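You operate a simulated robot arm through the tools that you are given. There is no shell and no other tool. Be economical: measure what you need, move in short steps, check, and stop when the job is done.

The job below is to be done with a simulated robot arm. You get a single attempt, and the scene is never put back.

Task
Fetch the spool of green thread and set it on the day sheet on a white board. Open the drawer of the black cart, take the blue cloth weight from the inside of the cart drawer and put it on the small fern print and shut the drawer again. Put the colour target on the white folding table away on the long white table. Stack the box labelled "Forms" from the white folding table on top of the box marked "Cards". Put the glass weight with a teal band on the ledge behind the rail of the book truck. Put the slide holder marked "R-42" from the long white table on the teal-edged plan there and the slide holder marked "M-24" in the tray of the green-tag light stand. Push the flap two of the four-flap box shut. The order is free. Set down upright: spool of green thread.

It is judged by the outcome, as a careful person would: the job done as asked, and still so three seconds after it is handed in. It fails if anything else is knocked over, pushed out of place, dropped, spilled or broken. Flat cloth is picked up by pressing the open fingertips on it (5 to 10 N) and closing them slowly along it; thin cloth reads only 2 to 8 mm in the jaws.

Robot
A 7-joint arm with a fingered hand on a trunk, on a base that drives. Base frame: it is fixed to the floor where the robot stands at the start and does not move with it; the origin is under the middle of the robot, x ahead of it, y to its left, z up; the surface under the hand at the start is at about z = 0.78. Units: m, degrees, N and s.
Its first joint turns from -166.0 to 166.0 degrees. Places, roughly: blue cloth weight (9x5x3 cm) [-2.6, -0.7, 0.5]; colour target (6x10x3 cm) [-2.7, -0.9, 0.7]; day sheet on a white board [0.25, -3, 0.75]; drawer of the black cart [-2.5, -0.6, 0.5]; flap two of the four-flap box [-0.2, -2.6, 0.9]; glass weight with a teal band (9x5x3 cm) [-4.9, -0.6, 0.8]; ledge behind the rail of the book truck [-2.8, 0, 0.5]; little blue box, narrow cream box [-2.75, -1, 0.75]; long white table [-5, -0.9, 0.7]; slide holder [-5, -0.25, 0.75]; small fern print [-3, 2, 0.5]; spool of green thread (6x6x7 cm) [0.6, 0.2, 0.8]; teal-edged plan [-5, 0, 0.75]; tray of the green-tag light stand (20x15 cm) [-5.86, 1.1, 0.38]. Payload 3.7 kg.
Tool frame: the origin (TCP) lies between the finger pads and is the grasp point; the fingertips stand 0.025 m ahead of it; z points along the fingers, y is the line along which they close. Largest opening 0.088 m; the body of the gripper starts 0.029 m behind the TCP. The gripper is a hand of 5 fingers: y runs from the thumb to the fingers, the wrist lies at [-0.013, -0.106, -0.174] in the tool frame, and closing takes about 1.5 s.
Orientation is that of the tool frame in the base frame, as a unit quaternion [x, y, z, w]. With the fingers straight down and the wrist toward the robot, the tool's x, y and z point along [0, 1, 0], [1, 0, 0] and [0, 0, -1] of the base frame.

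Tools
- The arm moves only by the tool drive_tool. Its argument "moves" is a list of rows, each an object (a shift or turn left out is 0, a gripper value left out holds the last) with "slide": the shift along the base's x, y, z in m, a list of three; "delta_rot": the turn, a rotation vector about the base's x, y, z in degrees, a list of three; "fingers": the closure, from 0 (fully open) to 1 (shut). In form: [{"slide": [tx, ty, tz], "delta_rot": [ax, ay, az], "fingers": fingers}, ...]. A call has 1 to 8 rows; each row shifts and turns the commanded pose from where the row before left it. A row lasts 0.2 s, in which the tool goes at most 0.05 m and 8.6 degrees; a call with a longer step from one row to the next is refused whole, and so is a gripper value outside its range. A pose out of reach is approached as far as the arm can. The call stops where the force on the tool passes 40 N (or 10 N more than at its start, if that is more) or the arm is blocked; 0.2 s more then pass. The fingers move at their own pace (about 0.108 m/s each) and stop on an object; they squeeze with about 31 N. The grip force told is the motor's: it shows also when the fingers shut on nothing. Time passes only in rows, and 0.2 s behind the last, so rows that do not move let the fingers close. It gives the time, the measured TCP pose, the force on the tool (base axes), the opening and the grip force at its end, in the units of the frame above (readings bear some noise), with the torque about the TCP (base axes, N m) and any sound that the robot's microphone picked up.
- Cameras (640 x 400 px; columns grow to the right, rows downward): "scene" is now at [0.179, 0.2233, 1.2888]; the picture's right is [-0.05, -1.00, 0.00], its down [-0.53, 0.03, -0.85] and it looks along [0.85, -0.04, -0.53] (base axes); focal length 275 px, centre (320, 200). "wrist" rides on the gripper at [0.059, -0.079, -0.105] in the tool frame; the picture's right is [-0.73, 0.32, -0.61], its down [-0.62, -0.68, 0.38] and it looks along [-0.29, 0.66, 0.70] (tool axes); focal length 234 px, centre (320, 200). There is no depth. A picture from a camera that has moved, and an enlarged one, comes with that camera's place and axes in the base frame and with its lens. The place of the scene camera against the robot may be out by one fixed shift of up to 0.012 m in any direction.
- snapshot(camera): a new picture of that camera. The clock stands still meanwhile.
- drive_base(legs): drives the robot by 1 to 6 legs, each [ahead, left, turn to the left] in m, m and degrees, along the robot's own axes; the way and the turn of a leg run together, so that a leg with both is an arc; at most 1.5 m and 180 degrees a leg. The arm and the cameras ride along, it lands a little off, and it stops where it bumps. It gives what a move gives.
- preshape(shape): the hand has 5 fingers and takes this shape, open, in about a second: jaw (thumb against the fingers, like two jaws); tri (thumb and two fingers); tip (a fingertip pinch); poke (one finger out to press); point (the index stretched); flat (the hand flat); cup (the hand cupped); fist (a fist). The gripper value then closes the fingers along that shape, each until it touches; the sizes above hold for jaw. It gives what a move gives, with no picture.
- head_to(pan, tilt): turns the head with the scene camera to pan (to the left, within 120 degrees either way) and tilt (down, from -29 to 69), counted from straight ahead of the robot. It gives what a move gives.
- close_up(camera, box): a new picture of the part [left, top, right, bottom] of that camera's present view, enlarged. The clock stands still meanwhile.
- close_job(): hands the job in; it is judged then, once.

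Go step by step. Nothing tells you exact positions but the pictures and the camera data: compare them with the known pose of the tool, close in by small moves and look again before you grip or let go. The budget is 493 turns and 246 pictures, counting those below and the enlarged ones. Unless the task says otherwise, let go and move clear before handing in.

The tools are called after "Emit:" as name(argument=value, ...) on one line, values as JSON. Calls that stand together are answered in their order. drive_tool: Moves the arm, as the interface text tells. Its arguments: {"type":"object","properties":{"moves":{"type":"array","items":{"type":"object","properties":{"slide":{"type":"array","items":{"type":"number"}},"delta_rot":{"type":"array","items":{"type":"number"}},"fingers":{"type":"number"}}}}},"required":["moves"]} The other tools are called the same way: preshape (shape) gives the hand a shape; drive_base (legs) drives the base; head_to (pan, tilt) turns the head that bears the scene camera; snapshot (camera) takes a picture; close_up (camera, box) takes an enlarged picture of a part of a camera's view; close_job () hands the job in.

At the start:

```text
time: 0.0
ee_pos: [0.5221, 0.2509, 1.1132]
orientation: [0.707, 0.707, 0.0, 0.0]
contact_force: [-0.3, 0.0, 0.2]
torque: [0.0, -0.01, -0.01]
grip_width: 0.0874
gripper_force: 0.0
shape: jaw
robot x, y, heading: [-0.0015, -0.0015, 0.1]
head pan, tilt: [-2.9, 31.8]
```

scene: 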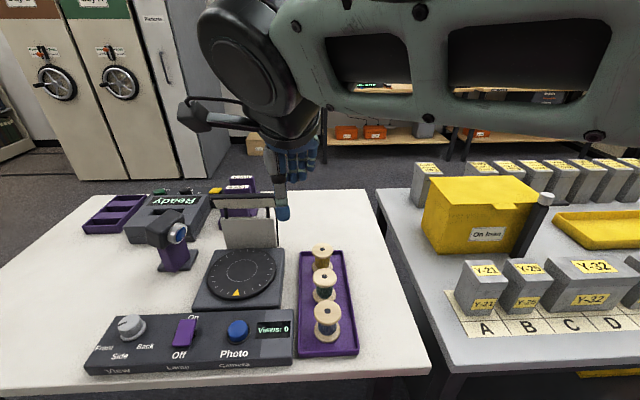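
wrist: 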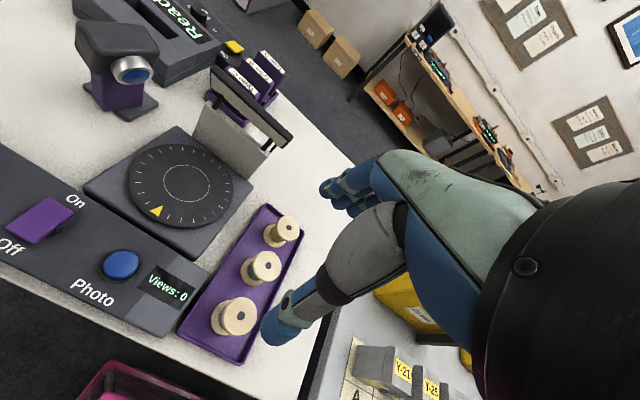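

I see three spools in a purple tray on the table ahead. I need to see which is green.

Emit:
close_up(camera="scene", box=[260, 220, 400, 370])

Emit:
close_up(camera="wrist", box=[160, 190, 360, 360])

```text
2.67 times, centred on (330, 295) of scene
camera zoom: at [0.179, 0.2233, 1.2888], right [-0.05, -1.0, 0.0], down [-0.53, 0.03, -0.85], along [0.85, -0.04, -0.53], focal length 733 px, centre (293, -53)
```

zoom: 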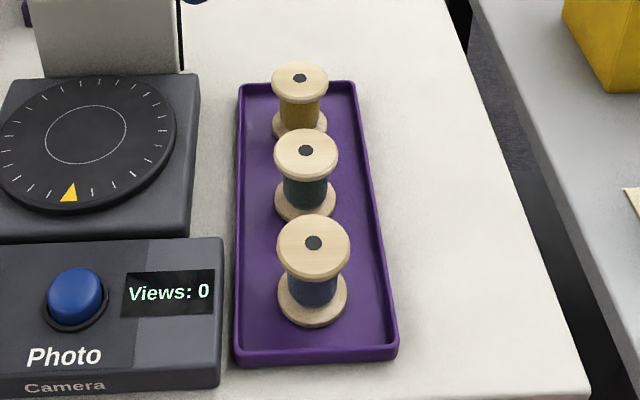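

```text
2.35 times, centred on (260, 275) of wrist
camera zoom: at [0.4426, 0.311, 1.2185], right [0.32, -0.73, 0.61], down [-0.68, -0.62, -0.38], along [0.66, -0.29, -0.7], focal length 551 px, centre (461, 24)
```

zoom: 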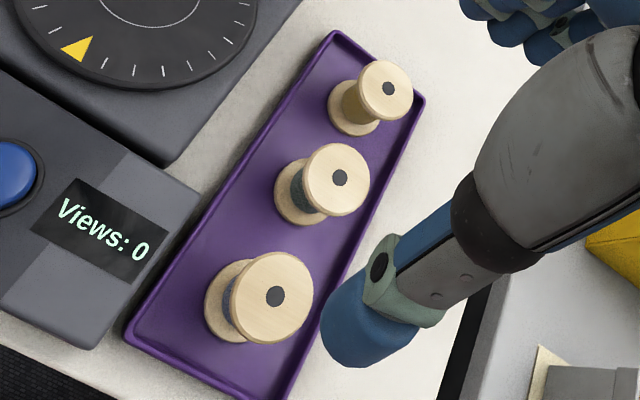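

The middle spool is the green one, at about (0.595, 0.192), top near z 0.85. I'll turn the hand so it closes across the row, along y, and move above the spool.

Emit:
drive_tool(moves=[{"delta_rot": [0, 0, 8.5]}, {"delta_rot": [0, 0, 8.5]}, {"delta_rot": [0, 0, 8.5]}, {"delta_rot": [0, 0, 8.5]}, {"delta_rot": [0, 0, 8.5]}, {"delta_rot": [0, 0, 8.5]}, {"delta_rot": [0, 0, 8.5]}, {"delta_rot": [0, 0, 8.5]}])

Emit:
drive_tool(moves=[{"delta_rot": [0, 0, 8]}, {"delta_rot": [0, 0, 8]}, {"delta_rot": [0, 0, 6]}, {"slide": [0.025, -0.02, -0.03]}, {"slide": [0.025, -0.02, -0.03]}, {"slide": [0.025, -0.02, -0.03]}, {}])

Emit:
snapshot(camera="wrist")

Emit:
snapshot(camera="scene")

```text
time: 1.8
ee_pos: [0.5227, 0.2513, 1.113]
orientation: [0.189, 0.982, 0.0, 0.0]
contact_force: [-0.1, 0.3, 0.3]
torque: [-0.02, -0.05, 0.01]
grip_width: 0.0877
gripper_force: 0.1
shape: jaw
robot x, y, heading: [0.0, 0.0009, -0.1]
head pan, tilt: [-2.9, 31.8]
```

```text
time: 3.4
ee_pos: [0.5972, 0.1922, 1.0201]
orientation: [0.001, 1.0, 0.0, 0.001]
contact_force: [-0.9, 1.2, -0.5]
torque: [0.04, -0.04, 0.02]
grip_width: 0.0877
gripper_force: 0.1
shape: jaw
robot x, y, heading: [-0.0004, 0.0013, -0.2]
head pan, tilt: [-2.9, 31.8]
```

```text
241 pictures are left
camera wrist: at [0.5378, 0.1139, 1.1254], right [0.73, 0.32, 0.61], down [0.62, -0.68, -0.38], along [0.29, 0.66, -0.7], focal length 234 px, centre (320, 200)
```

wrist: 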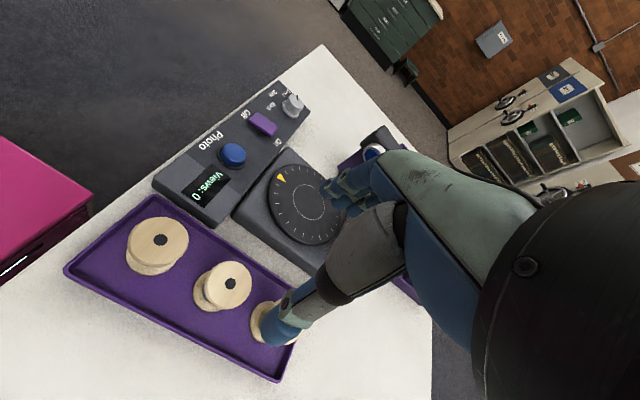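

```text
240 pictures are left
camera scene: at [0.179, 0.2233, 1.2888], right [-0.05, -1.0, 0.0], down [-0.53, 0.03, -0.85], along [0.85, -0.04, -0.53], focal length 275 px, centre (320, 200)
```

scene: 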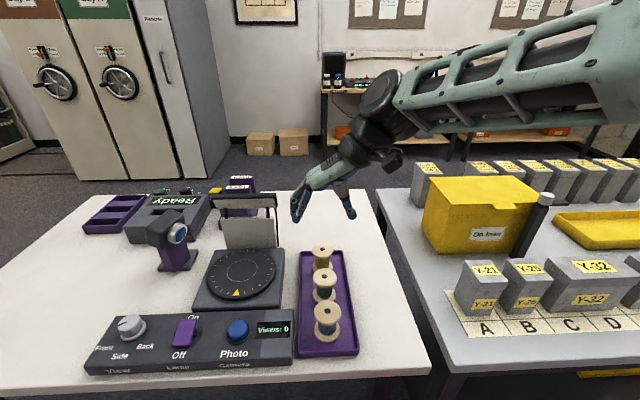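

The hand is right above the spool, top at about z 0.857. Now I go down around it.

Emit:
drive_tool(moves=[{"slide": [-0.001, -0.001, -0.04]}, {"slide": [0, 0, -0.04]}, {"slide": [0, 0, -0.03]}, {}])

Emit:
snapshot(camera="wrist")

Emit:
close_up(camera="scene", box=[240, 180, 400, 370])

```text
time: 4.4
ee_pos: [0.5949, 0.1906, 0.9135]
orientation: [0.0, 1.0, 0.001, 0.001]
contact_force: [0.0, -0.6, -0.8]
torque: [0.0, -0.02, -0.02]
grip_width: 0.0877
gripper_force: 0.0
shape: jaw
robot x, y, heading: [-0.0008, 0.0031, 0.2]
head pan, tilt: [-2.9, 31.8]
```

```text
239 pictures are left
camera wrist: at [0.5368, 0.1122, 1.0175], right [0.73, 0.32, 0.61], down [0.62, -0.68, -0.38], along [0.29, 0.66, -0.7], focal length 234 px, centre (320, 200)
```

wrist: 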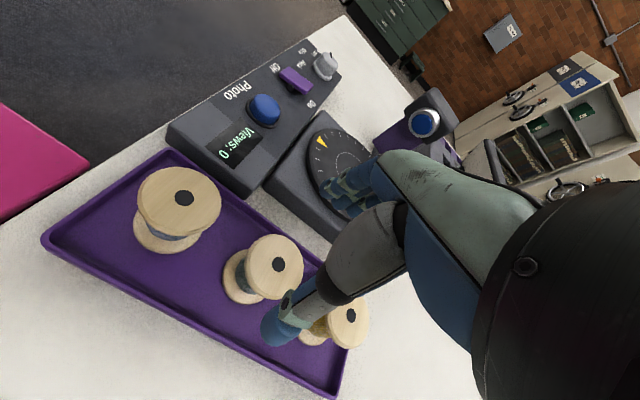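

```text
2.11 times, centred on (320, 275) of scene
camera zoom: at [0.179, 0.2233, 1.2888], right [-0.05, -1.0, 0.0], down [-0.53, 0.03, -0.85], along [0.85, -0.04, -0.53], focal length 578 px, centre (320, 42)
```

zoom: 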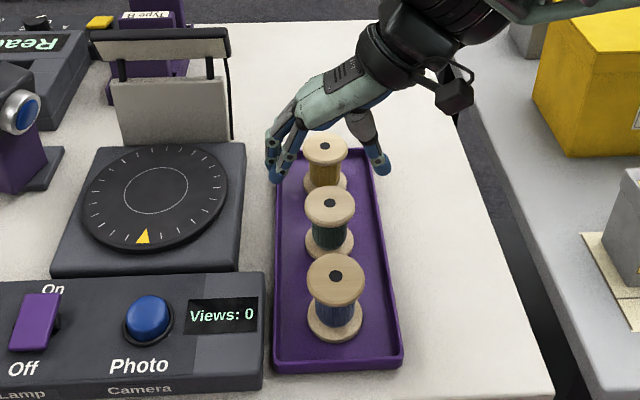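

The alignment looks right. I'll go lower and check again.

Emit:
drive_tool(moves=[{"slide": [0, 0, -0.03]}, {"slide": [0.001, 0, -0.02]}, {}])

Emit:
snapshot(camera="wrist")

Emit:
close_up(camera="scene", box=[240, 180, 400, 370])

```text
time: 5.2
ee_pos: [0.5982, 0.192, 0.8629]
orientation: [0.0, 1.0, 0.0, 0.001]
contact_force: [-0.7, 0.2, -0.4]
torque: [-0.02, 0.01, 0.03]
grip_width: 0.0877
gripper_force: 0.1
shape: jaw
robot x, y, heading: [0.0018, -0.0019, 0.0]
head pan, tilt: [-2.9, 31.8]
```

```text
237 pictures are left
camera wrist: at [0.5384, 0.114, 0.9673], right [0.73, 0.32, 0.61], down [0.62, -0.68, -0.38], along [0.29, 0.66, -0.7], focal length 234 px, centre (320, 200)
```

wrist: 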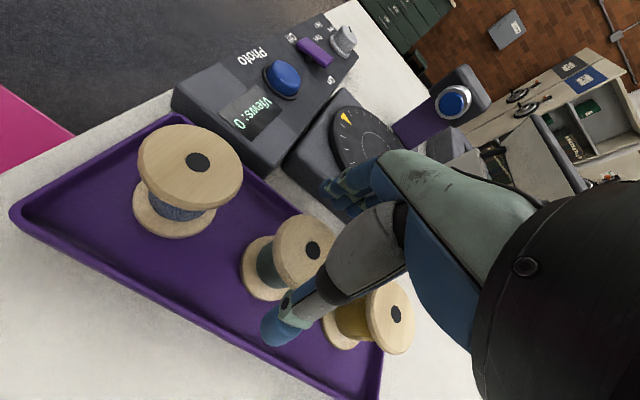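

```text
2.11 times, centred on (320, 275) of scene
camera zoom: at [0.179, 0.2233, 1.2888], right [-0.05, -1.0, 0.0], down [-0.53, 0.03, -0.85], along [0.85, -0.04, -0.53], focal length 578 px, centre (320, 42)
```

zoom: 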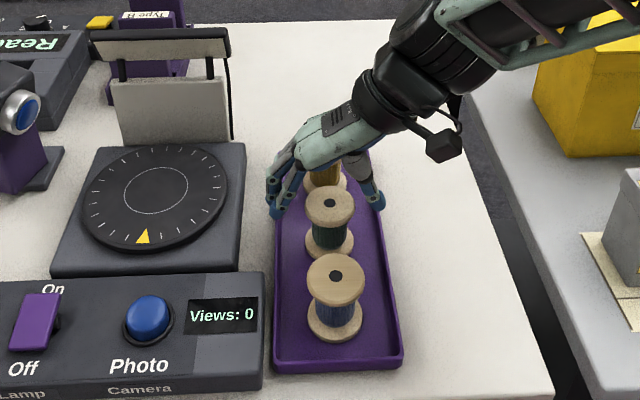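

The spool top is at about (0.600, 0.192, 0.843), so the tray floor is near 0.773. I'll descend to TCP z 0.813 and close.

Emit:
drive_tool(moves=[{"slide": [0.001, 0, -0.025]}, {"slide": [0.001, 0, -0.025]}, {}, {"fingers": 1}, {"fingers": 1}, {"fingers": 1}, {"fingers": 1}, {"fingers": 1}])

Emit:
drive_tool(moves=[{}, {}, {}])

Emit:
close_up(camera="scene", box=[240, 180, 400, 370])

```text
time: 5.9
ee_pos: [0.6004, 0.1923, 0.8208]
orientation: [0.0, 1.0, 0.005, 0.004]
contact_force: [-2.9, -5.0, 27.1]
torque: [1.34, -0.11, 0.09]
grip_width: 0.0854
gripper_force: 0.0
shape: jaw
robot x, y, heading: [-0.0004, 0.0008, 0.2]
head pan, tilt: [-2.9, 31.8]
stopped in row 3: the force on the tool passed its limit at 52 N (the readings are from after the stop); the commanded pose is now the measured one
```

```text
time: 6.7
ee_pos: [0.6005, 0.1921, 0.8193]
orientation: [0.001, 1.0, 0.004, 0.003]
contact_force: [-2.0, -6.0, 39.9]
torque: [1.65, -0.21, 0.04]
grip_width: 0.0851
gripper_force: 0.1
shape: jaw
robot x, y, heading: [0.0007, -0.0008, 0.1]
head pan, tilt: [-2.9, 31.8]
```

```text
2.11 times, centred on (320, 275) of scene
camera zoom: at [0.178, 0.2227, 1.2891], right [-0.05, -1.0, 0.0], down [-0.53, 0.03, -0.85], along [0.85, -0.04, -0.53], focal length 578 px, centre (320, 42)
```

zoom: 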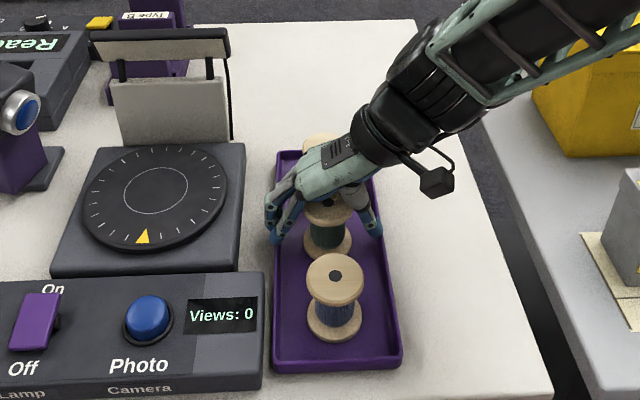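

The left fingers rest on the tray rim. I'll rise 1 cm and close there, as the spool is well inside the hand.

Emit:
drive_tool(moves=[{"slide": [0, 0, 0.009]}, {"slide": [0, -0.003, 0]}, {}, {"fingers": 0.3}, {"fingers": 0.6}, {"fingers": 1}, {"fingers": 1}, {"fingers": 1}])

Emit:
drive_tool(moves=[{}, {}, {}, {}])

Emit:
close_up(camera="scene", box=[240, 180, 400, 370])

```text
time: 8.5
ee_pos: [0.6011, 0.189, 0.8287]
orientation: [0.001, 1.0, 0.003, 0.002]
contact_force: [-0.3, 0.5, 0.7]
torque: [0.01, 0.01, -0.02]
grip_width: 0.0296
gripper_force: 31.6
shape: jaw
robot x, y, heading: [0.0012, -0.0006, 0.2]
head pan, tilt: [-2.9, 31.8]
```

```text
time: 9.5
ee_pos: [0.6018, 0.1892, 0.8282]
orientation: [0.001, 1.0, 0.002, 0.002]
contact_force: [0.7, 0.1, -0.6]
torque: [-0.01, -0.03, -0.02]
grip_width: 0.0298
gripper_force: 31.2
shape: jaw
robot x, y, heading: [-0.0007, -0.0017, -0.2]
head pan, tilt: [-2.9, 31.8]
```

```text
2.11 times, centred on (320, 275) of scene
camera zoom: at [0.1791, 0.2233, 1.2888], right [-0.05, -1.0, 0.0], down [-0.53, 0.03, -0.85], along [0.85, -0.04, -0.53], focal length 578 px, centre (320, 42)
```

zoom: 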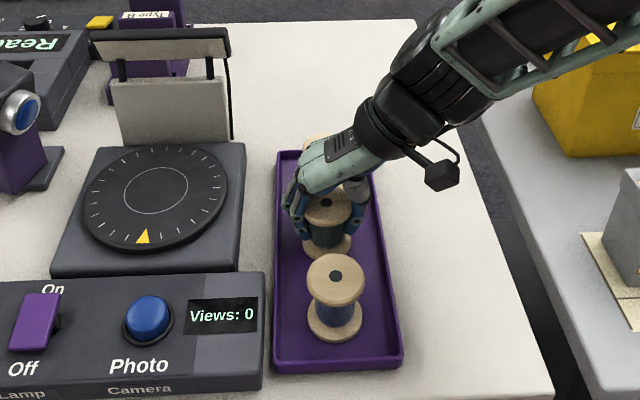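

Gripped on the thread barrel at 30 mm. I'll lift it and check.

Emit:
drive_tool(moves=[{"slide": [0, 0, 0.02]}, {"slide": [0, 0, 0.04]}, {"slide": [0, 0, 0.04]}, {"slide": [0, 0, 0.04]}, {"slide": [0, 0, 0.04]}, {}])

Emit:
snapshot(camera="scene")

Emit:
snapshot(camera="wrist")

```text
time: 10.9
ee_pos: [0.6004, 0.1891, 1.0064]
orientation: [0.001, 1.0, 0.003, 0.002]
contact_force: [0.2, -1.2, -1.0]
torque: [-0.01, 0.0, 0.0]
grip_width: 0.0294
gripper_force: 30.9
shape: jaw
robot x, y, heading: [0.0017, 0.0018, 0.1]
head pan, tilt: [-2.9, 31.8]
```

```text
233 pictures are left
camera scene: at [0.1791, 0.2233, 1.2888], right [-0.05, -1.0, 0.0], down [-0.53, 0.03, -0.85], along [0.85, -0.04, -0.53], focal length 275 px, centre (320, 200)
```

scene: 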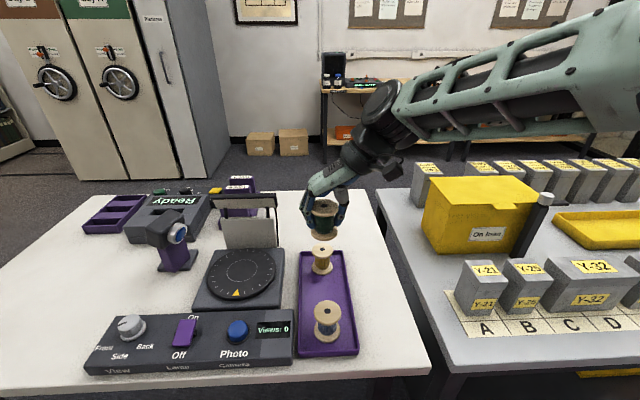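

```text
232 pictures are left
camera wrist: at [0.5405, 0.1101, 1.1113], right [0.72, 0.32, 0.61], down [0.62, -0.68, -0.39], along [0.29, 0.66, -0.69], focal length 234 px, centre (320, 200)
```

wrist: 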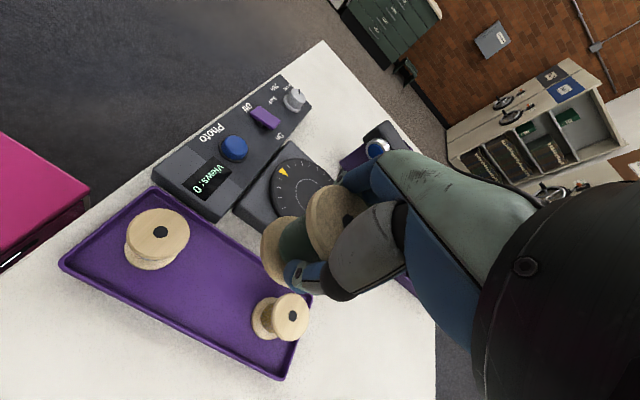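

The spool is held upright. I'll raise it and look around to plan the drive.

Emit:
drive_tool(moves=[{"slide": [-0.04, 0, 0.04]}, {"slide": [-0.04, 0, 0.04]}, {"slide": [-0.03, 0, 0.03]}, {}])

Emit:
head_to(pan=-90, tilt=20)

Emit:
snapshot(camera="scene")

Emit:
head_to(pan=-120, tilt=25)

Emit:
snapshot(camera="scene")

Emit:
head_to(pan=-50, tilt=25)

Emit:
snapshot(camera="scene")

Emit:
head_to(pan=110, tilt=25)

Emit:
snapshot(camera="scene")

```text
refused: row 1 steps farther than a row can; nothing moved
```

```text
time: 12.5
ee_pos: [0.6002, 0.1891, 1.0075]
orientation: [0.001, 1.0, 0.004, 0.002]
contact_force: [-0.4, -0.4, -0.8]
torque: [-0.01, -0.01, 0.01]
grip_width: 0.0298
gripper_force: 31.3
shape: jaw
robot x, y, heading: [0.0025, 0.0009, 0.1]
head pan, tilt: [-90.0, 20.0]
```

```text
231 pictures are left
camera scene: at [0.0896, 0.1347, 1.3077], right [-1.0, 0.0, 0.0], down [0.0, 0.34, -0.94], along [0.0, -0.94, -0.34], focal length 275 px, centre (320, 200)
```

scene: 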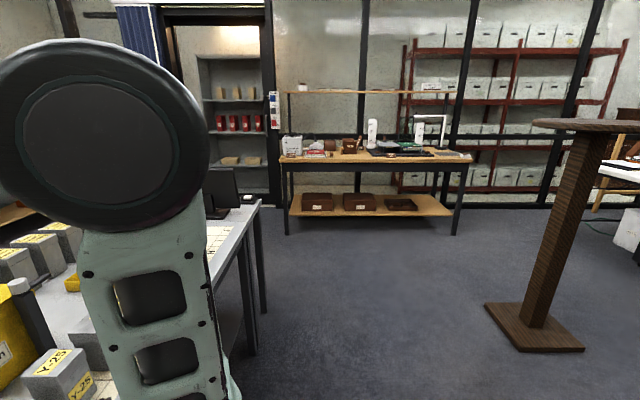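

```text
time: 13.4
ee_pos: [0.5997, 0.1896, 1.0077]
orientation: [0.001, 1.0, 0.003, 0.003]
contact_force: [-1.0, -0.2, -0.9]
torque: [0.01, -0.04, 0.05]
grip_width: 0.0295
gripper_force: 30.9
shape: jaw
robot x, y, heading: [-0.0016, 0.0001, -0.2]
head pan, tilt: [-120.0, 25.0]
```

```text
230 pictures are left
camera scene: at [0.0435, 0.148, 1.2997], right [-0.87, 0.5, 0.0], down [0.21, 0.37, -0.91], along [-0.45, -0.79, -0.42], focal length 275 px, centre (320, 200)
```

scene: 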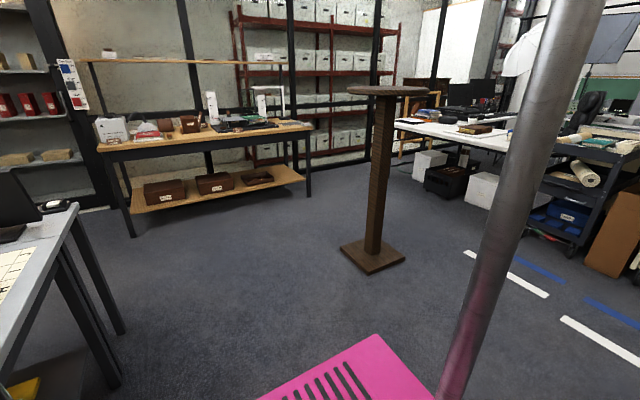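

```text
time: 14.8
ee_pos: [0.599, 0.1894, 1.0069]
orientation: [0.001, 1.0, 0.003, 0.002]
contact_force: [0.4, -0.1, -1.3]
torque: [0.03, -0.01, 0.03]
grip_width: 0.0296
gripper_force: 31.2
shape: jaw
robot x, y, heading: [0.0021, 0.0009, -0.1]
head pan, tilt: [-50.0, 25.0]
```

```text
229 pictures are left
camera scene: at [0.1487, 0.1572, 1.2996], right [-0.77, -0.64, 0.0], down [-0.27, 0.32, -0.91], along [0.58, -0.69, -0.42], focal length 275 px, centre (320, 200)
```

scene: 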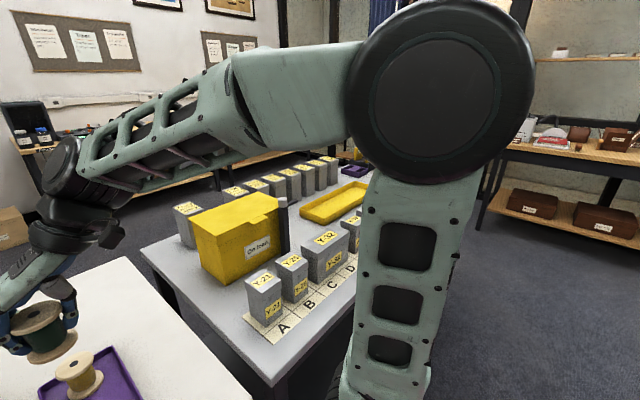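

```text
time: 17.3
ee_pos: [0.6009, 0.1896, 1.0052]
orientation: [0.001, 1.0, 0.003, 0.002]
contact_force: [0.0, -0.6, -0.8]
torque: [0.03, -0.01, -0.03]
grip_width: 0.0297
gripper_force: 30.6
shape: jaw
robot x, y, heading: [-0.0016, -0.0021, -0.2]
head pan, tilt: [110.0, 25.0]
```

```text
228 pictures are left
camera scene: at [0.0581, 0.3145, 1.2997], right [0.94, 0.34, 0.0], down [0.14, -0.4, -0.91], along [-0.31, 0.85, -0.42], focal length 275 px, centre (320, 200)
```

scene: 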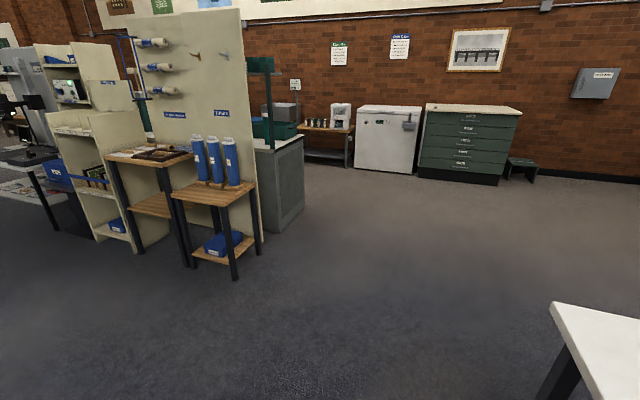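

Both the day sheet and the flap box are on the wooden bench at y≈-3. Left of the route is the gray table (x>0.4), right is the pedestal near (-1.1,-1.0). I'll raise the spool, then look down at my own base.

Emit:
drive_tool(moves=[{"slide": [-0.02, 0, 0.04]}, {"slide": [-0.02, 0, 0.04]}, {"slide": [-0.02, 0, 0.04]}, {"slide": [-0.02, 0, 0.03]}, {}])

Emit:
head_to(pan=-100, tilt=60)

Emit:
snapshot(camera="scene")

Emit:
head_to(pan=120, tilt=60)

Emit:
snapshot(camera="scene")

```text
time: 18.5
ee_pos: [0.5228, 0.1906, 1.1554]
orientation: [0.001, 1.0, 0.002, 0.002]
contact_force: [-0.1, -0.1, -0.9]
torque: [-0.01, -0.01, 0.04]
grip_width: 0.0295
gripper_force: 30.6
shape: jaw
robot x, y, heading: [0.0014, -0.0003, 0.2]
head pan, tilt: [110.0, 25.0]
```

```text
time: 21.5
ee_pos: [0.5232, 0.1915, 1.1565]
orientation: [0.001, 1.0, 0.002, 0.002]
contact_force: [-0.8, 0.6, -1.0]
torque: [0.06, 0.0, 0.0]
grip_width: 0.0297
gripper_force: 31.1
shape: jaw
robot x, y, heading: [-0.004, -0.0047, -0.0]
head pan, tilt: [-100.0, 60.0]
```

```text
227 pictures are left
camera scene: at [0.0779, 0.1622, 1.2496], right [-0.98, 0.17, 0.0], down [0.15, 0.85, -0.5], along [-0.09, -0.49, -0.87], focal length 275 px, centre (320, 200)
```

scene: 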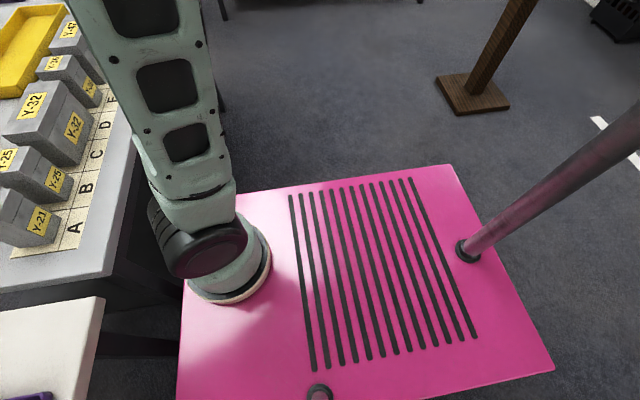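

```text
time: 24.7
ee_pos: [0.5234, 0.1917, 1.1556]
orientation: [0.0, 1.0, 0.003, 0.002]
contact_force: [0.0, 0.7, -0.8]
torque: [-0.03, 0.01, 0.02]
grip_width: 0.0296
gripper_force: 31.4
shape: jaw
robot x, y, heading: [0.0039, 0.0011, 0.0]
head pan, tilt: [120.0, 60.0]
```

```text
226 pictures are left
camera scene: at [0.0562, 0.2856, 1.2496], right [0.87, 0.5, 0.0], down [0.43, -0.75, -0.5], along [-0.25, 0.43, -0.87], focal length 275 px, centre (320, 200)
```

scene: 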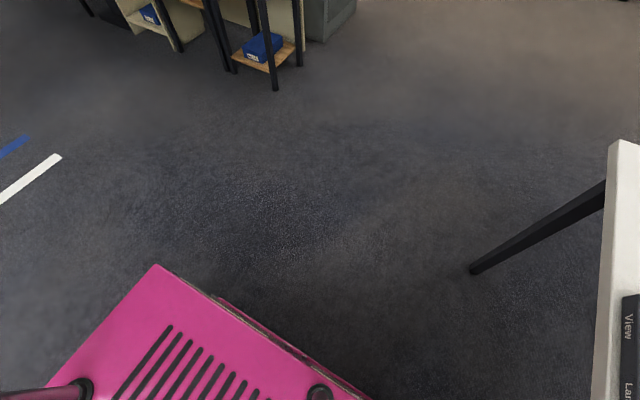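

The base spans about x ±0.48 and y ±0.32. I'll back out, turn right and move toward the bench along the clear aisle.

Emit:
drive_base(legs=[[-0.6, 0, 0], [0, 0, -90], [0, 0.5, 0]])

Emit:
head_to(pan=0, tilt=25)

Emit:
snapshot(camera="scene")

```text
time: 34.4
ee_pos: [0.1019, -0.498, 1.157]
orientation: [0.694, 0.72, 0.001, 0.003]
contact_force: [0.0, 0.4, -1.0]
torque: [-0.01, -0.03, -0.01]
grip_width: 0.0295
gripper_force: 31.4
shape: jaw
robot x, y, heading: [-0.1067, 0.0198, -87.7]
head pan, tilt: [120.0, 60.0]
```

```text
time: 36.4
ee_pos: [0.1023, -0.4971, 1.1568]
orientation: [0.695, 0.719, -0.001, 0.003]
contact_force: [0.2, -0.5, -1.0]
torque: [0.02, -0.01, -0.04]
grip_width: 0.0294
gripper_force: 30.7
shape: jaw
robot x, y, heading: [-0.1113, 0.0183, -87.9]
head pan, tilt: [0.0, 25.0]
```

```text
225 pictures are left
camera scene: at [0.1129, -0.1621, 1.2996], right [-1.0, -0.04, 0.0], down [-0.02, 0.42, -0.91], along [0.03, -0.91, -0.42], focal length 275 px, centre (320, 200)
```

scene: 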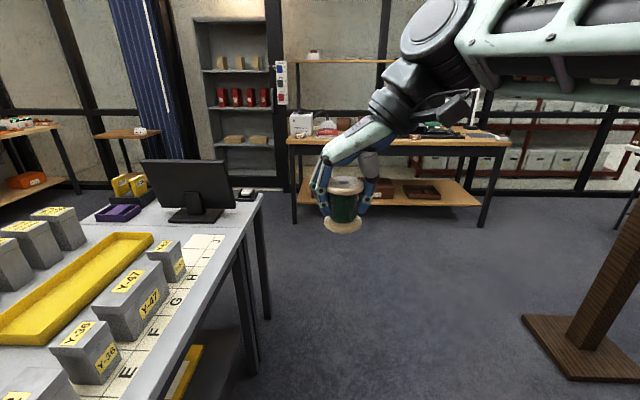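

The aisle is clear ahead, so I'll drive toward the bench.

Emit:
drive_base(legs=[[1.5, 0, -2]])

Emit:
snapshot(camera="scene")

```text
time: 43.7
ee_pos: [0.1396, -1.9673, 1.1556]
orientation: [0.699, 0.715, 0.0, 0.003]
contact_force: [1.1, -0.3, -0.6]
torque: [-0.04, -0.03, 0.01]
grip_width: 0.0294
gripper_force: 30.8
shape: jaw
robot x, y, heading: [-0.0651, -1.4506, -88.5]
head pan, tilt: [0.0, 25.0]
```

```text
224 pictures are left
camera scene: at [0.1546, -1.6331, 1.2996], right [-1.0, -0.02, 0.0], down [-0.01, 0.42, -0.91], along [0.02, -0.91, -0.42], focal length 275 px, centre (320, 200)
```

scene: 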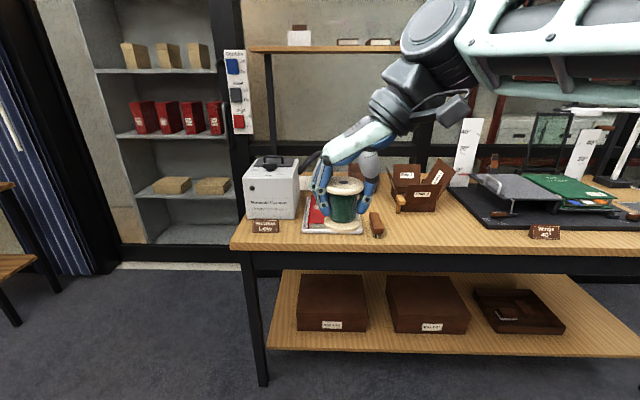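

Emit:
close_up(camera="scene", box=[230, 130, 470, 260])

Emit:
snapshot(camera="wrist")

```text
2.67 times, centred on (350, 195) of scene
camera zoom: at [0.1546, -1.6331, 1.2996], right [-1.0, -0.02, 0.0], down [-0.01, 0.42, -0.91], along [0.02, -0.91, -0.42], focal length 733 px, centre (240, 213)
```

zoom: 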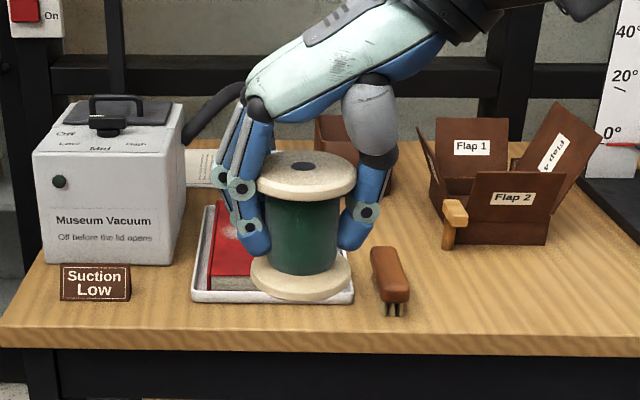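

```text
222 pictures are left
camera wrist: at [0.0578, -1.91, 1.2599], right [0.34, -0.72, 0.61], down [-0.66, -0.64, -0.38], along [0.67, -0.28, -0.69], focal length 234 px, centre (320, 200)
```

wrist: 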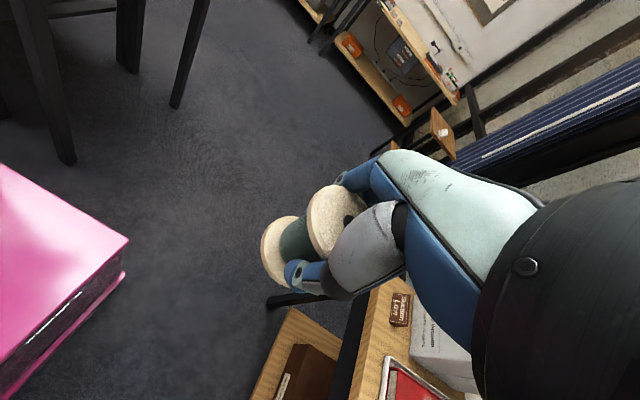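

The day sheet seems to be the paper behind the white tray, at about (0.27,-3.05). I'll look down to gauge how close the base can get to the bench.

Emit:
head_to(pan=0, tilt=60)

Emit:
snapshot(camera="scene")

```text
time: 44.7
ee_pos: [0.1397, -1.9684, 1.156]
orientation: [0.699, 0.715, 0.0, 0.003]
contact_force: [0.3, 0.1, -0.9]
torque: [0.02, -0.02, -0.01]
grip_width: 0.0294
gripper_force: 30.8
shape: jaw
robot x, y, heading: [-0.0661, -1.4495, -88.8]
head pan, tilt: [0.0, 60.0]
```

```text
221 pictures are left
camera scene: at [0.154, -1.6077, 1.2496], right [-1.0, -0.02, 0.0], down [-0.02, 0.87, -0.5], along [0.01, -0.5, -0.87], focal length 275 px, centre (320, 200)
```

scene: 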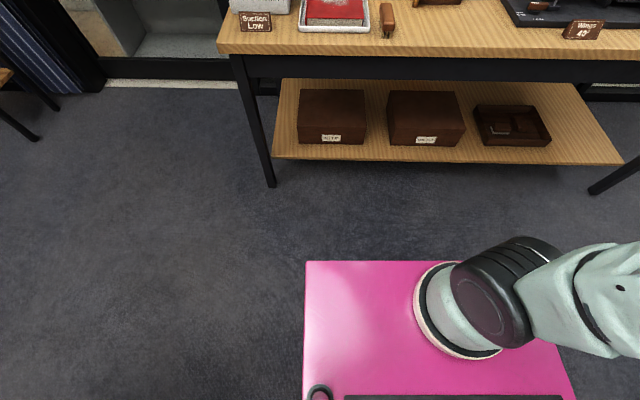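

Bench front edge is at y≈-2.41, so the robot centre can go to about y=-1.95. Driving closer.

Emit:
drive_base(legs=[[0, 0.1, 0], [0.47, 0, -1]])

Emit:
snapshot(camera="scene")

Emit:
head_to(pan=0, tilt=30)

Emit:
snapshot(camera="scene")

Emit:
snapshot(camera="wrist")

```text
time: 48.2
ee_pos: [0.2309, -2.4454, 1.1567]
orientation: [0.709, 0.705, 0.0, 0.003]
contact_force: [-0.2, 0.2, -0.9]
torque: [0.01, 0.01, -0.03]
grip_width: 0.0294
gripper_force: 31.0
shape: jaw
robot x, y, heading: [0.0423, -1.9216, -90.3]
head pan, tilt: [0.0, 60.0]
```

```text
220 pictures are left
camera scene: at [0.2553, -2.0856, 1.2496], right [-1.0, 0.0, 0.0], down [0.0, 0.87, -0.5], along [0.0, -0.5, -0.87], focal length 275 px, centre (320, 200)
```

scene: 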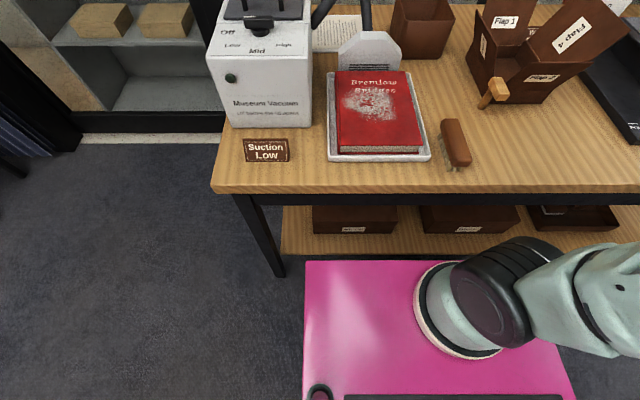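

```text
time: 49.2
ee_pos: [0.2306, -2.4455, 1.1551]
orientation: [0.709, 0.705, 0.0, 0.002]
contact_force: [-0.7, -0.3, -0.8]
torque: [-0.02, 0.03, 0.0]
grip_width: 0.0295
gripper_force: 30.9
shape: jaw
robot x, y, heading: [0.0377, -1.9202, -90.3]
head pan, tilt: [0.0, 30.0]
```

```text
219 pictures are left
camera scene: at [0.2552, -2.1094, 1.2916], right [-1.0, 0.0, 0.0], down [0.0, 0.5, -0.87], along [0.0, -0.87, -0.5], focal length 275 px, centre (320, 200)
```

scene: 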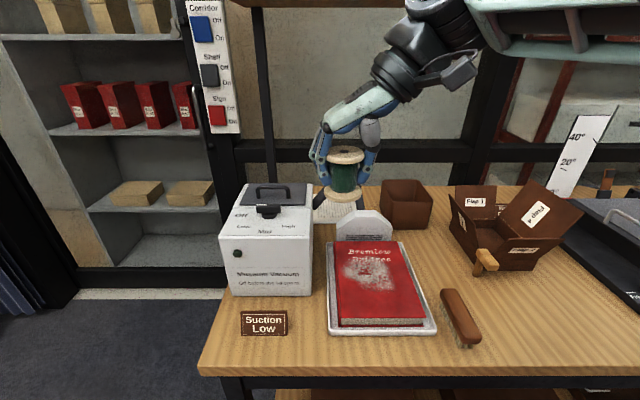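

```text
218 pictures are left
camera wrist: at [0.1507, -2.3849, 1.2599], right [0.32, -0.73, 0.61], down [-0.68, -0.62, -0.38], along [0.66, -0.3, -0.69], focal length 234 px, centre (320, 200)
```

wrist: 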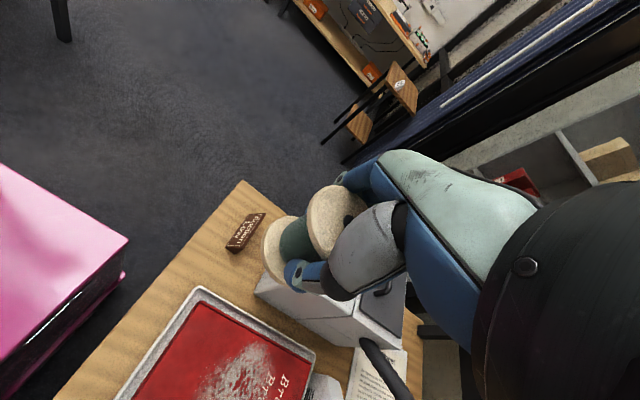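

Emit:
head_to(pan=0, tilt=50)

Emit:
close_up(camera="scene", box=[240, 0, 460, 140])

Emit:
close_up(camera="wrist", box=[280, 300, 440, 400])

```text
time: 50.0
ee_pos: [0.2314, -2.4449, 1.1561]
orientation: [0.709, 0.705, 0.001, 0.003]
contact_force: [-0.3, -0.2, -1.3]
torque: [0.01, 0.0, 0.01]
grip_width: 0.0292
gripper_force: 31.1
shape: jaw
robot x, y, heading: [0.0421, -1.9226, -90.3]
head pan, tilt: [0.0, 50.0]
```

```text
2.86 times, centred on (350, 70) of scene
camera zoom: at [0.2552, -2.096, 1.2622], right [-1.0, 0.0, 0.0], down [0.0, 0.77, -0.64], along [0.0, -0.64, -0.77], focal length 785 px, centre (234, 571)
```

zoom: 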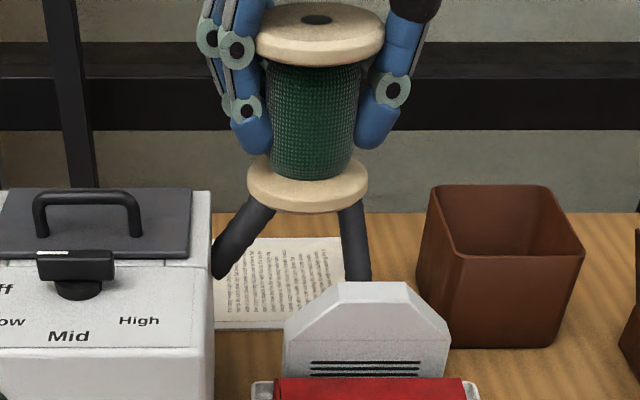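

```text
4.00 times, centred on (360, 350) of wrist
camera zoom: at [0.1507, -2.3849, 1.2599], right [0.32, -0.73, 0.61], down [-0.68, -0.62, -0.38], along [0.66, -0.3, -0.69], focal length 937 px, centre (160, -400)
```

zoom: 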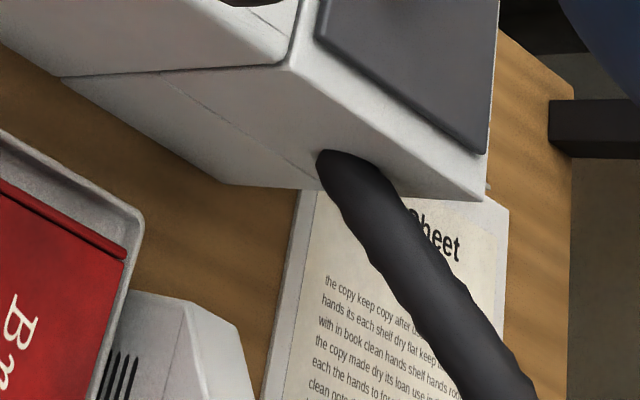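

The day sheet's board spans about x 0.12–0.39, y -3.08–-2.87, with the vacuum's hose arching nearby. I'll move the hand aside to see the hose.

Emit:
drive_tool(moves=[{"slide": [-0.045, 0, 0]}, {"slide": [-0.045, 0, 0]}, {"slide": [-0.045, 0, 0]}, {"slide": [-0.045, 0, 0]}, {}])

Emit:
head_to(pan=0, tilt=40)

Emit:
close_up(camera="scene", box=[220, 20, 460, 220])

Emit:
snapshot(camera="wrist")

```text
time: 51.2
ee_pos: [0.0494, -2.4422, 1.1574]
orientation: [0.709, 0.705, 0.0, 0.004]
contact_force: [-0.6, -0.4, -1.2]
torque: [0.03, -0.02, -0.03]
grip_width: 0.0293
gripper_force: 31.1
shape: jaw
robot x, y, heading: [0.0411, -1.9236, -90.6]
head pan, tilt: [0.0, 50.0]
```

```text
time: 52.0
ee_pos: [0.0506, -2.444, 1.1577]
orientation: [0.709, 0.705, 0.001, 0.003]
contact_force: [0.1, 0.3, -0.4]
torque: [-0.02, 0.01, 0.02]
grip_width: 0.0296
gripper_force: 31.3
shape: jaw
robot x, y, heading: [0.0389, -1.9223, -89.9]
head pan, tilt: [0.0, 40.0]
```

```text
2.00 times, centred on (340, 120) of scene
camera zoom: at [0.2552, -2.104, 1.2763], right [-1.0, 0.0, 0.0], down [0.0, 0.64, -0.77], along [0.0, -0.77, -0.64], focal length 550 px, centre (280, 360)
```

zoom: 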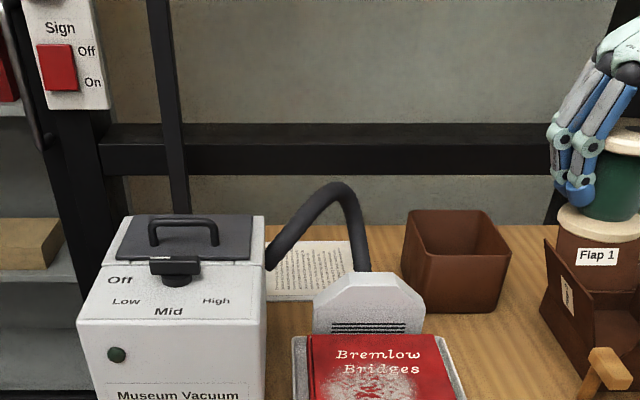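

```text
214 pictures are left
camera wrist: at [-0.0293, -2.3823, 1.2615], right [0.32, -0.73, 0.61], down [-0.68, -0.62, -0.38], along [0.66, -0.3, -0.69], focal length 234 px, centre (320, 200)
```

wrist: 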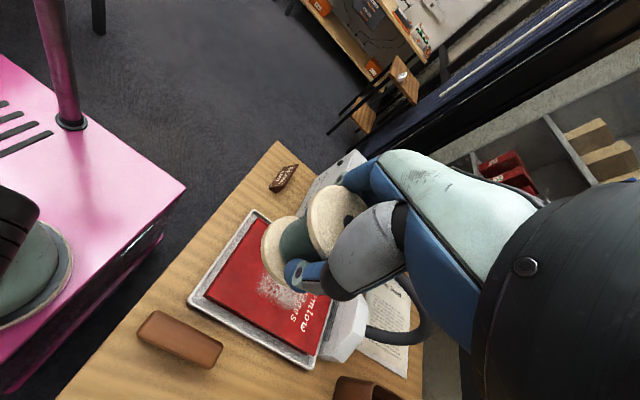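

The aisle to the left of the bench is free floor, so the left end gives far better reach to the sheet. I'll go around to stand facing -x beside it.

Emit:
drive_tool(moves=[{"slide": [0, 0.03, 0.03]}, {"slide": [0, 0.03, 0.03]}, {}])

Emit:
drive_base(legs=[[0, 1.05, 0], [0.35, 0, 0]])

Emit:
head_to(pan=-40, tilt=40)

Emit:
snapshot(camera="scene")

```text
time: 52.8
ee_pos: [0.0531, -2.3823, 1.2202]
orientation: [0.709, 0.705, 0.0, 0.004]
contact_force: [-0.7, 0.2, 0.0]
torque: [0.03, -0.01, 0.01]
grip_width: 0.0294
gripper_force: 31.1
shape: jaw
robot x, y, heading: [0.0398, -1.9209, -90.2]
head pan, tilt: [0.0, 40.0]
```

```text
time: 60.0
ee_pos: [1.0908, -2.7476, 1.2188]
orientation: [0.713, 0.701, 0.0, 0.003]
contact_force: [0.0, 0.0, 0.0]
torque: [-0.02, 0.0, 0.01]
grip_width: 0.0292
gripper_force: 31.1
shape: jaw
robot x, y, heading: [1.0825, -2.2885, -90.7]
head pan, tilt: [0.0, 40.0]
```

```text
time: 61.1
ee_pos: [1.0915, -2.749, 1.2191]
orientation: [0.713, 0.701, 0.0, 0.003]
contact_force: [0.3, 0.6, -1.1]
torque: [-0.01, -0.02, -0.02]
grip_width: 0.0294
gripper_force: 31.1
shape: jaw
robot x, y, heading: [1.084, -2.2878, -91.2]
head pan, tilt: [-40.0, 40.0]
```

```text
213 pictures are left
camera scene: at [1.2432, -2.4528, 1.2763], right [-0.76, 0.65, 0.0], down [0.42, 0.49, -0.77], along [-0.5, -0.58, -0.64], focal length 275 px, centre (320, 200)
```

scene: 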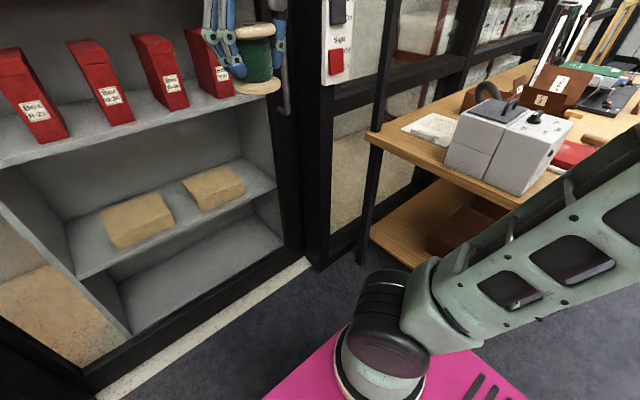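

Emit:
drive_base(legs=[[0, 0, -90], [0, 0.5, 0]])

Emit:
head_to(pan=0, tilt=45)

Emit:
snapshot(camera="scene")

```text
time: 67.8
ee_pos: [0.6319, -2.8045, 1.2195]
orientation: [1.0, 0.005, -0.001, 0.002]
contact_force: [-1.1, 0.3, -0.8]
torque: [0.0, -0.02, -0.02]
grip_width: 0.0293
gripper_force: 30.8
shape: jaw
robot x, y, heading: [1.0899, -2.786, -179.7]
head pan, tilt: [-40.0, 40.0]
```

```text
time: 68.9
ee_pos: [0.6326, -2.8052, 1.219]
orientation: [1.0, 0.004, -0.002, 0.003]
contact_force: [-0.2, 0.2, -0.1]
torque: [-0.01, 0.05, 0.0]
grip_width: 0.0293
gripper_force: 30.8
shape: jaw
robot x, y, heading: [1.0915, -2.7886, -179.2]
head pan, tilt: [0.0, 45.0]
```

```text
212 pictures are left
camera scene: at [0.903, -3.0113, 1.2691], right [-0.01, 1.0, 0.0], down [0.71, 0.01, -0.71], along [-0.71, -0.01, -0.71], focal length 275 px, centre (320, 200)
```

scene: 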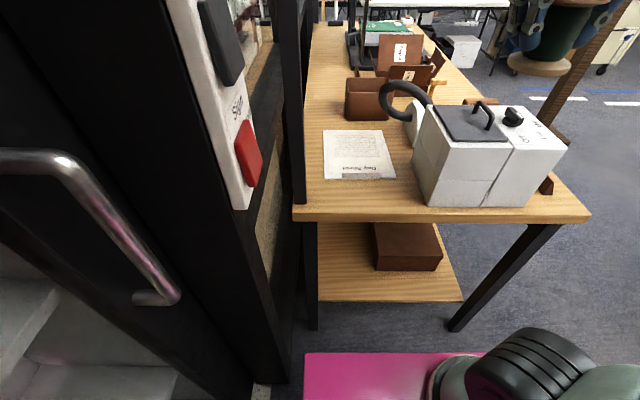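

From here the sheet lies clear. Combining views, its centre is about (0.23,-2.905) with the surface near z 0.795. I'll turn the wrist toward the robot before reaching over.

Emit:
drive_tool(moves=[{"delta_rot": [0, 0, -8.5]}, {"delta_rot": [0, 0, -8.5]}, {"delta_rot": [0, 0, -8.5]}, {"delta_rot": [0, 0, -8.5]}, {"delta_rot": [0, 0, -8.5]}, {"delta_rot": [0, 0, -8.5]}, {"delta_rot": [0, 0, -8.5]}, {"delta_rot": [0, 0, -8.5]}])

Emit:
drive_tool(moves=[{"delta_rot": [0, 0, -8]}, {"delta_rot": [0, 0, -8]}, {"delta_rot": [0, 0, -6]}, {"slide": [-0.04, -0.02, -0.01]}, {"slide": [-0.04, -0.02, -0.01]}, {"slide": [-0.04, -0.02, -0.01]}, {"slide": [-0.04, -0.02, -0.01]}, {"slide": [-0.04, -0.02, -0.01]}])

Emit:
snapshot(camera="scene")

```text
time: 70.7
ee_pos: [0.6316, -2.8052, 1.2183]
orientation: [0.831, -0.556, -0.002, 0.001]
contact_force: [-0.2, -0.9, 0.0]
torque: [-0.04, 0.01, 0.01]
grip_width: 0.0295
gripper_force: 30.9
shape: jaw
robot x, y, heading: [1.0949, -2.7904, -179.4]
head pan, tilt: [0.0, 45.0]
```

```text
time: 72.5
ee_pos: [0.4328, -2.9037, 1.1709]
orientation: [0.71, -0.704, -0.004, 0.002]
contact_force: [-0.4, -0.8, -0.5]
torque: [0.0, 0.02, 0.01]
grip_width: 0.0296
gripper_force: 31.0
shape: jaw
robot x, y, heading: [1.091, -2.7839, -179.5]
head pan, tilt: [0.0, 45.0]
```

```text
211 pictures are left
camera scene: at [0.9034, -3.0114, 1.2691], right [-0.01, 1.0, 0.0], down [0.71, 0.01, -0.71], along [-0.71, -0.01, -0.71], focal length 275 px, centre (320, 200)
```

scene: 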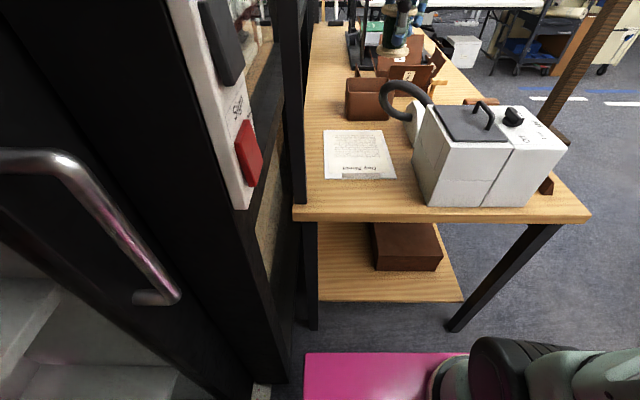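

Emit:
drive_tool(moves=[{"slide": [-0.042, -0.006, -0.02]}, {"slide": [-0.042, -0.006, -0.02]}, {"slide": [-0.042, -0.006, -0.02]}, {"slide": [-0.037, -0.004, -0.02]}, {"slide": [0, 0, -0.04]}, {"slide": [0, 0, -0.04]}, {}])

Emit:
snapshot(camera="scene")

Emit:
snapshot(camera="wrist")

```text
time: 74.1
ee_pos: [0.2703, -2.9261, 1.0101]
orientation: [0.71, -0.704, -0.003, 0.001]
contact_force: [0.2, -0.5, -1.0]
torque: [0.04, -0.02, 0.01]
grip_width: 0.0293
gripper_force: 30.8
shape: jaw
robot x, y, heading: [1.0897, -2.7849, -179.1]
head pan, tilt: [0.0, 45.0]
```

```text
210 pictures are left
camera scene: at [0.9029, -3.0114, 1.2691], right [-0.01, 1.0, 0.0], down [0.71, 0.01, -0.71], along [-0.71, -0.01, -0.71], focal length 275 px, centre (320, 200)
```

scene: 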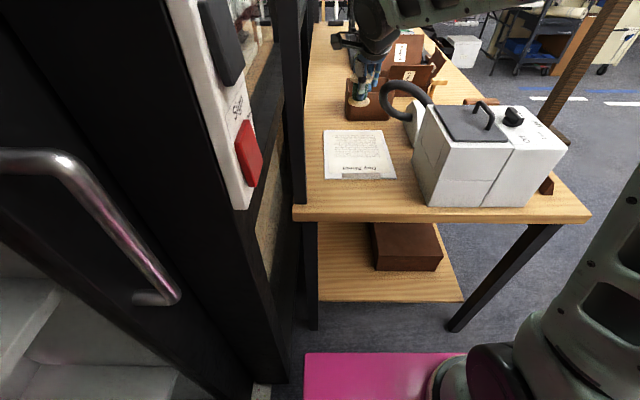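

```text
209 pictures are left
camera wrist: at [0.35, -2.9851, 1.114], right [-0.33, 0.72, 0.61], down [0.67, 0.63, -0.39], along [-0.66, 0.29, -0.69], focal length 234 px, centre (320, 200)
```

wrist: 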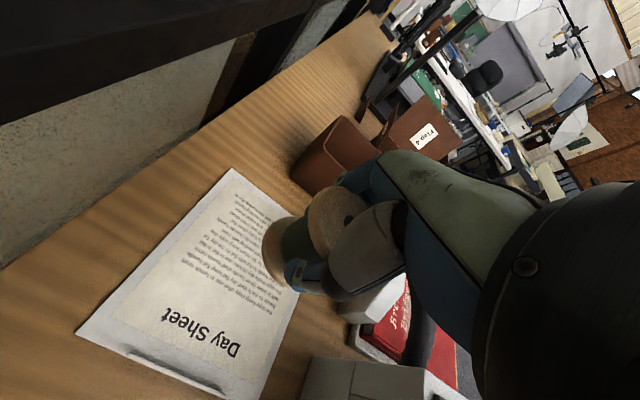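

The wrist view confirms the sheet at x 0.12–0.36, y -3.01–-2.80. Lowering straight down here is good.

Emit:
drive_tool(moves=[{"slide": [-0.005, 0, -0.04]}, {"slide": [-0.005, 0, -0.04]}, {"slide": [0, 0, -0.04]}, {}])

Emit:
snapshot(camera="scene")

Emit:
snapshot(camera="wrist")

```text
time: 75.1
ee_pos: [0.2603, -2.9246, 0.8921]
orientation: [0.71, -0.704, -0.003, 0.001]
contact_force: [-0.2, -1.0, 0.0]
torque: [0.02, 0.0, -0.06]
grip_width: 0.0296
gripper_force: 30.7
shape: jaw
robot x, y, heading: [1.0899, -2.7901, -179.3]
head pan, tilt: [0.0, 45.0]
```

```text
208 pictures are left
camera scene: at [0.903, -3.0114, 1.2691], right [-0.01, 1.0, 0.0], down [0.71, 0.01, -0.71], along [-0.71, -0.01, -0.71], focal length 275 px, centre (320, 200)
```

scene: 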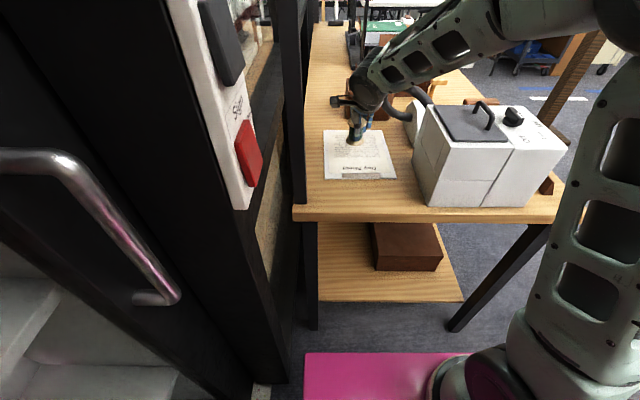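

```text
207 pictures are left
camera wrist: at [0.3396, -2.9831, 0.9961], right [-0.33, 0.72, 0.61], down [0.67, 0.63, -0.38], along [-0.66, 0.29, -0.69], focal length 234 px, centre (320, 200)
```

wrist: 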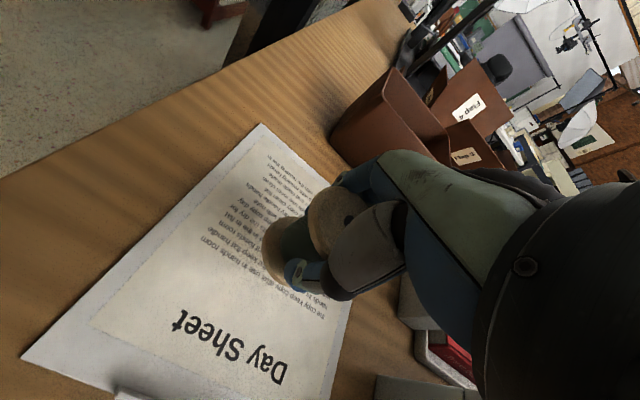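

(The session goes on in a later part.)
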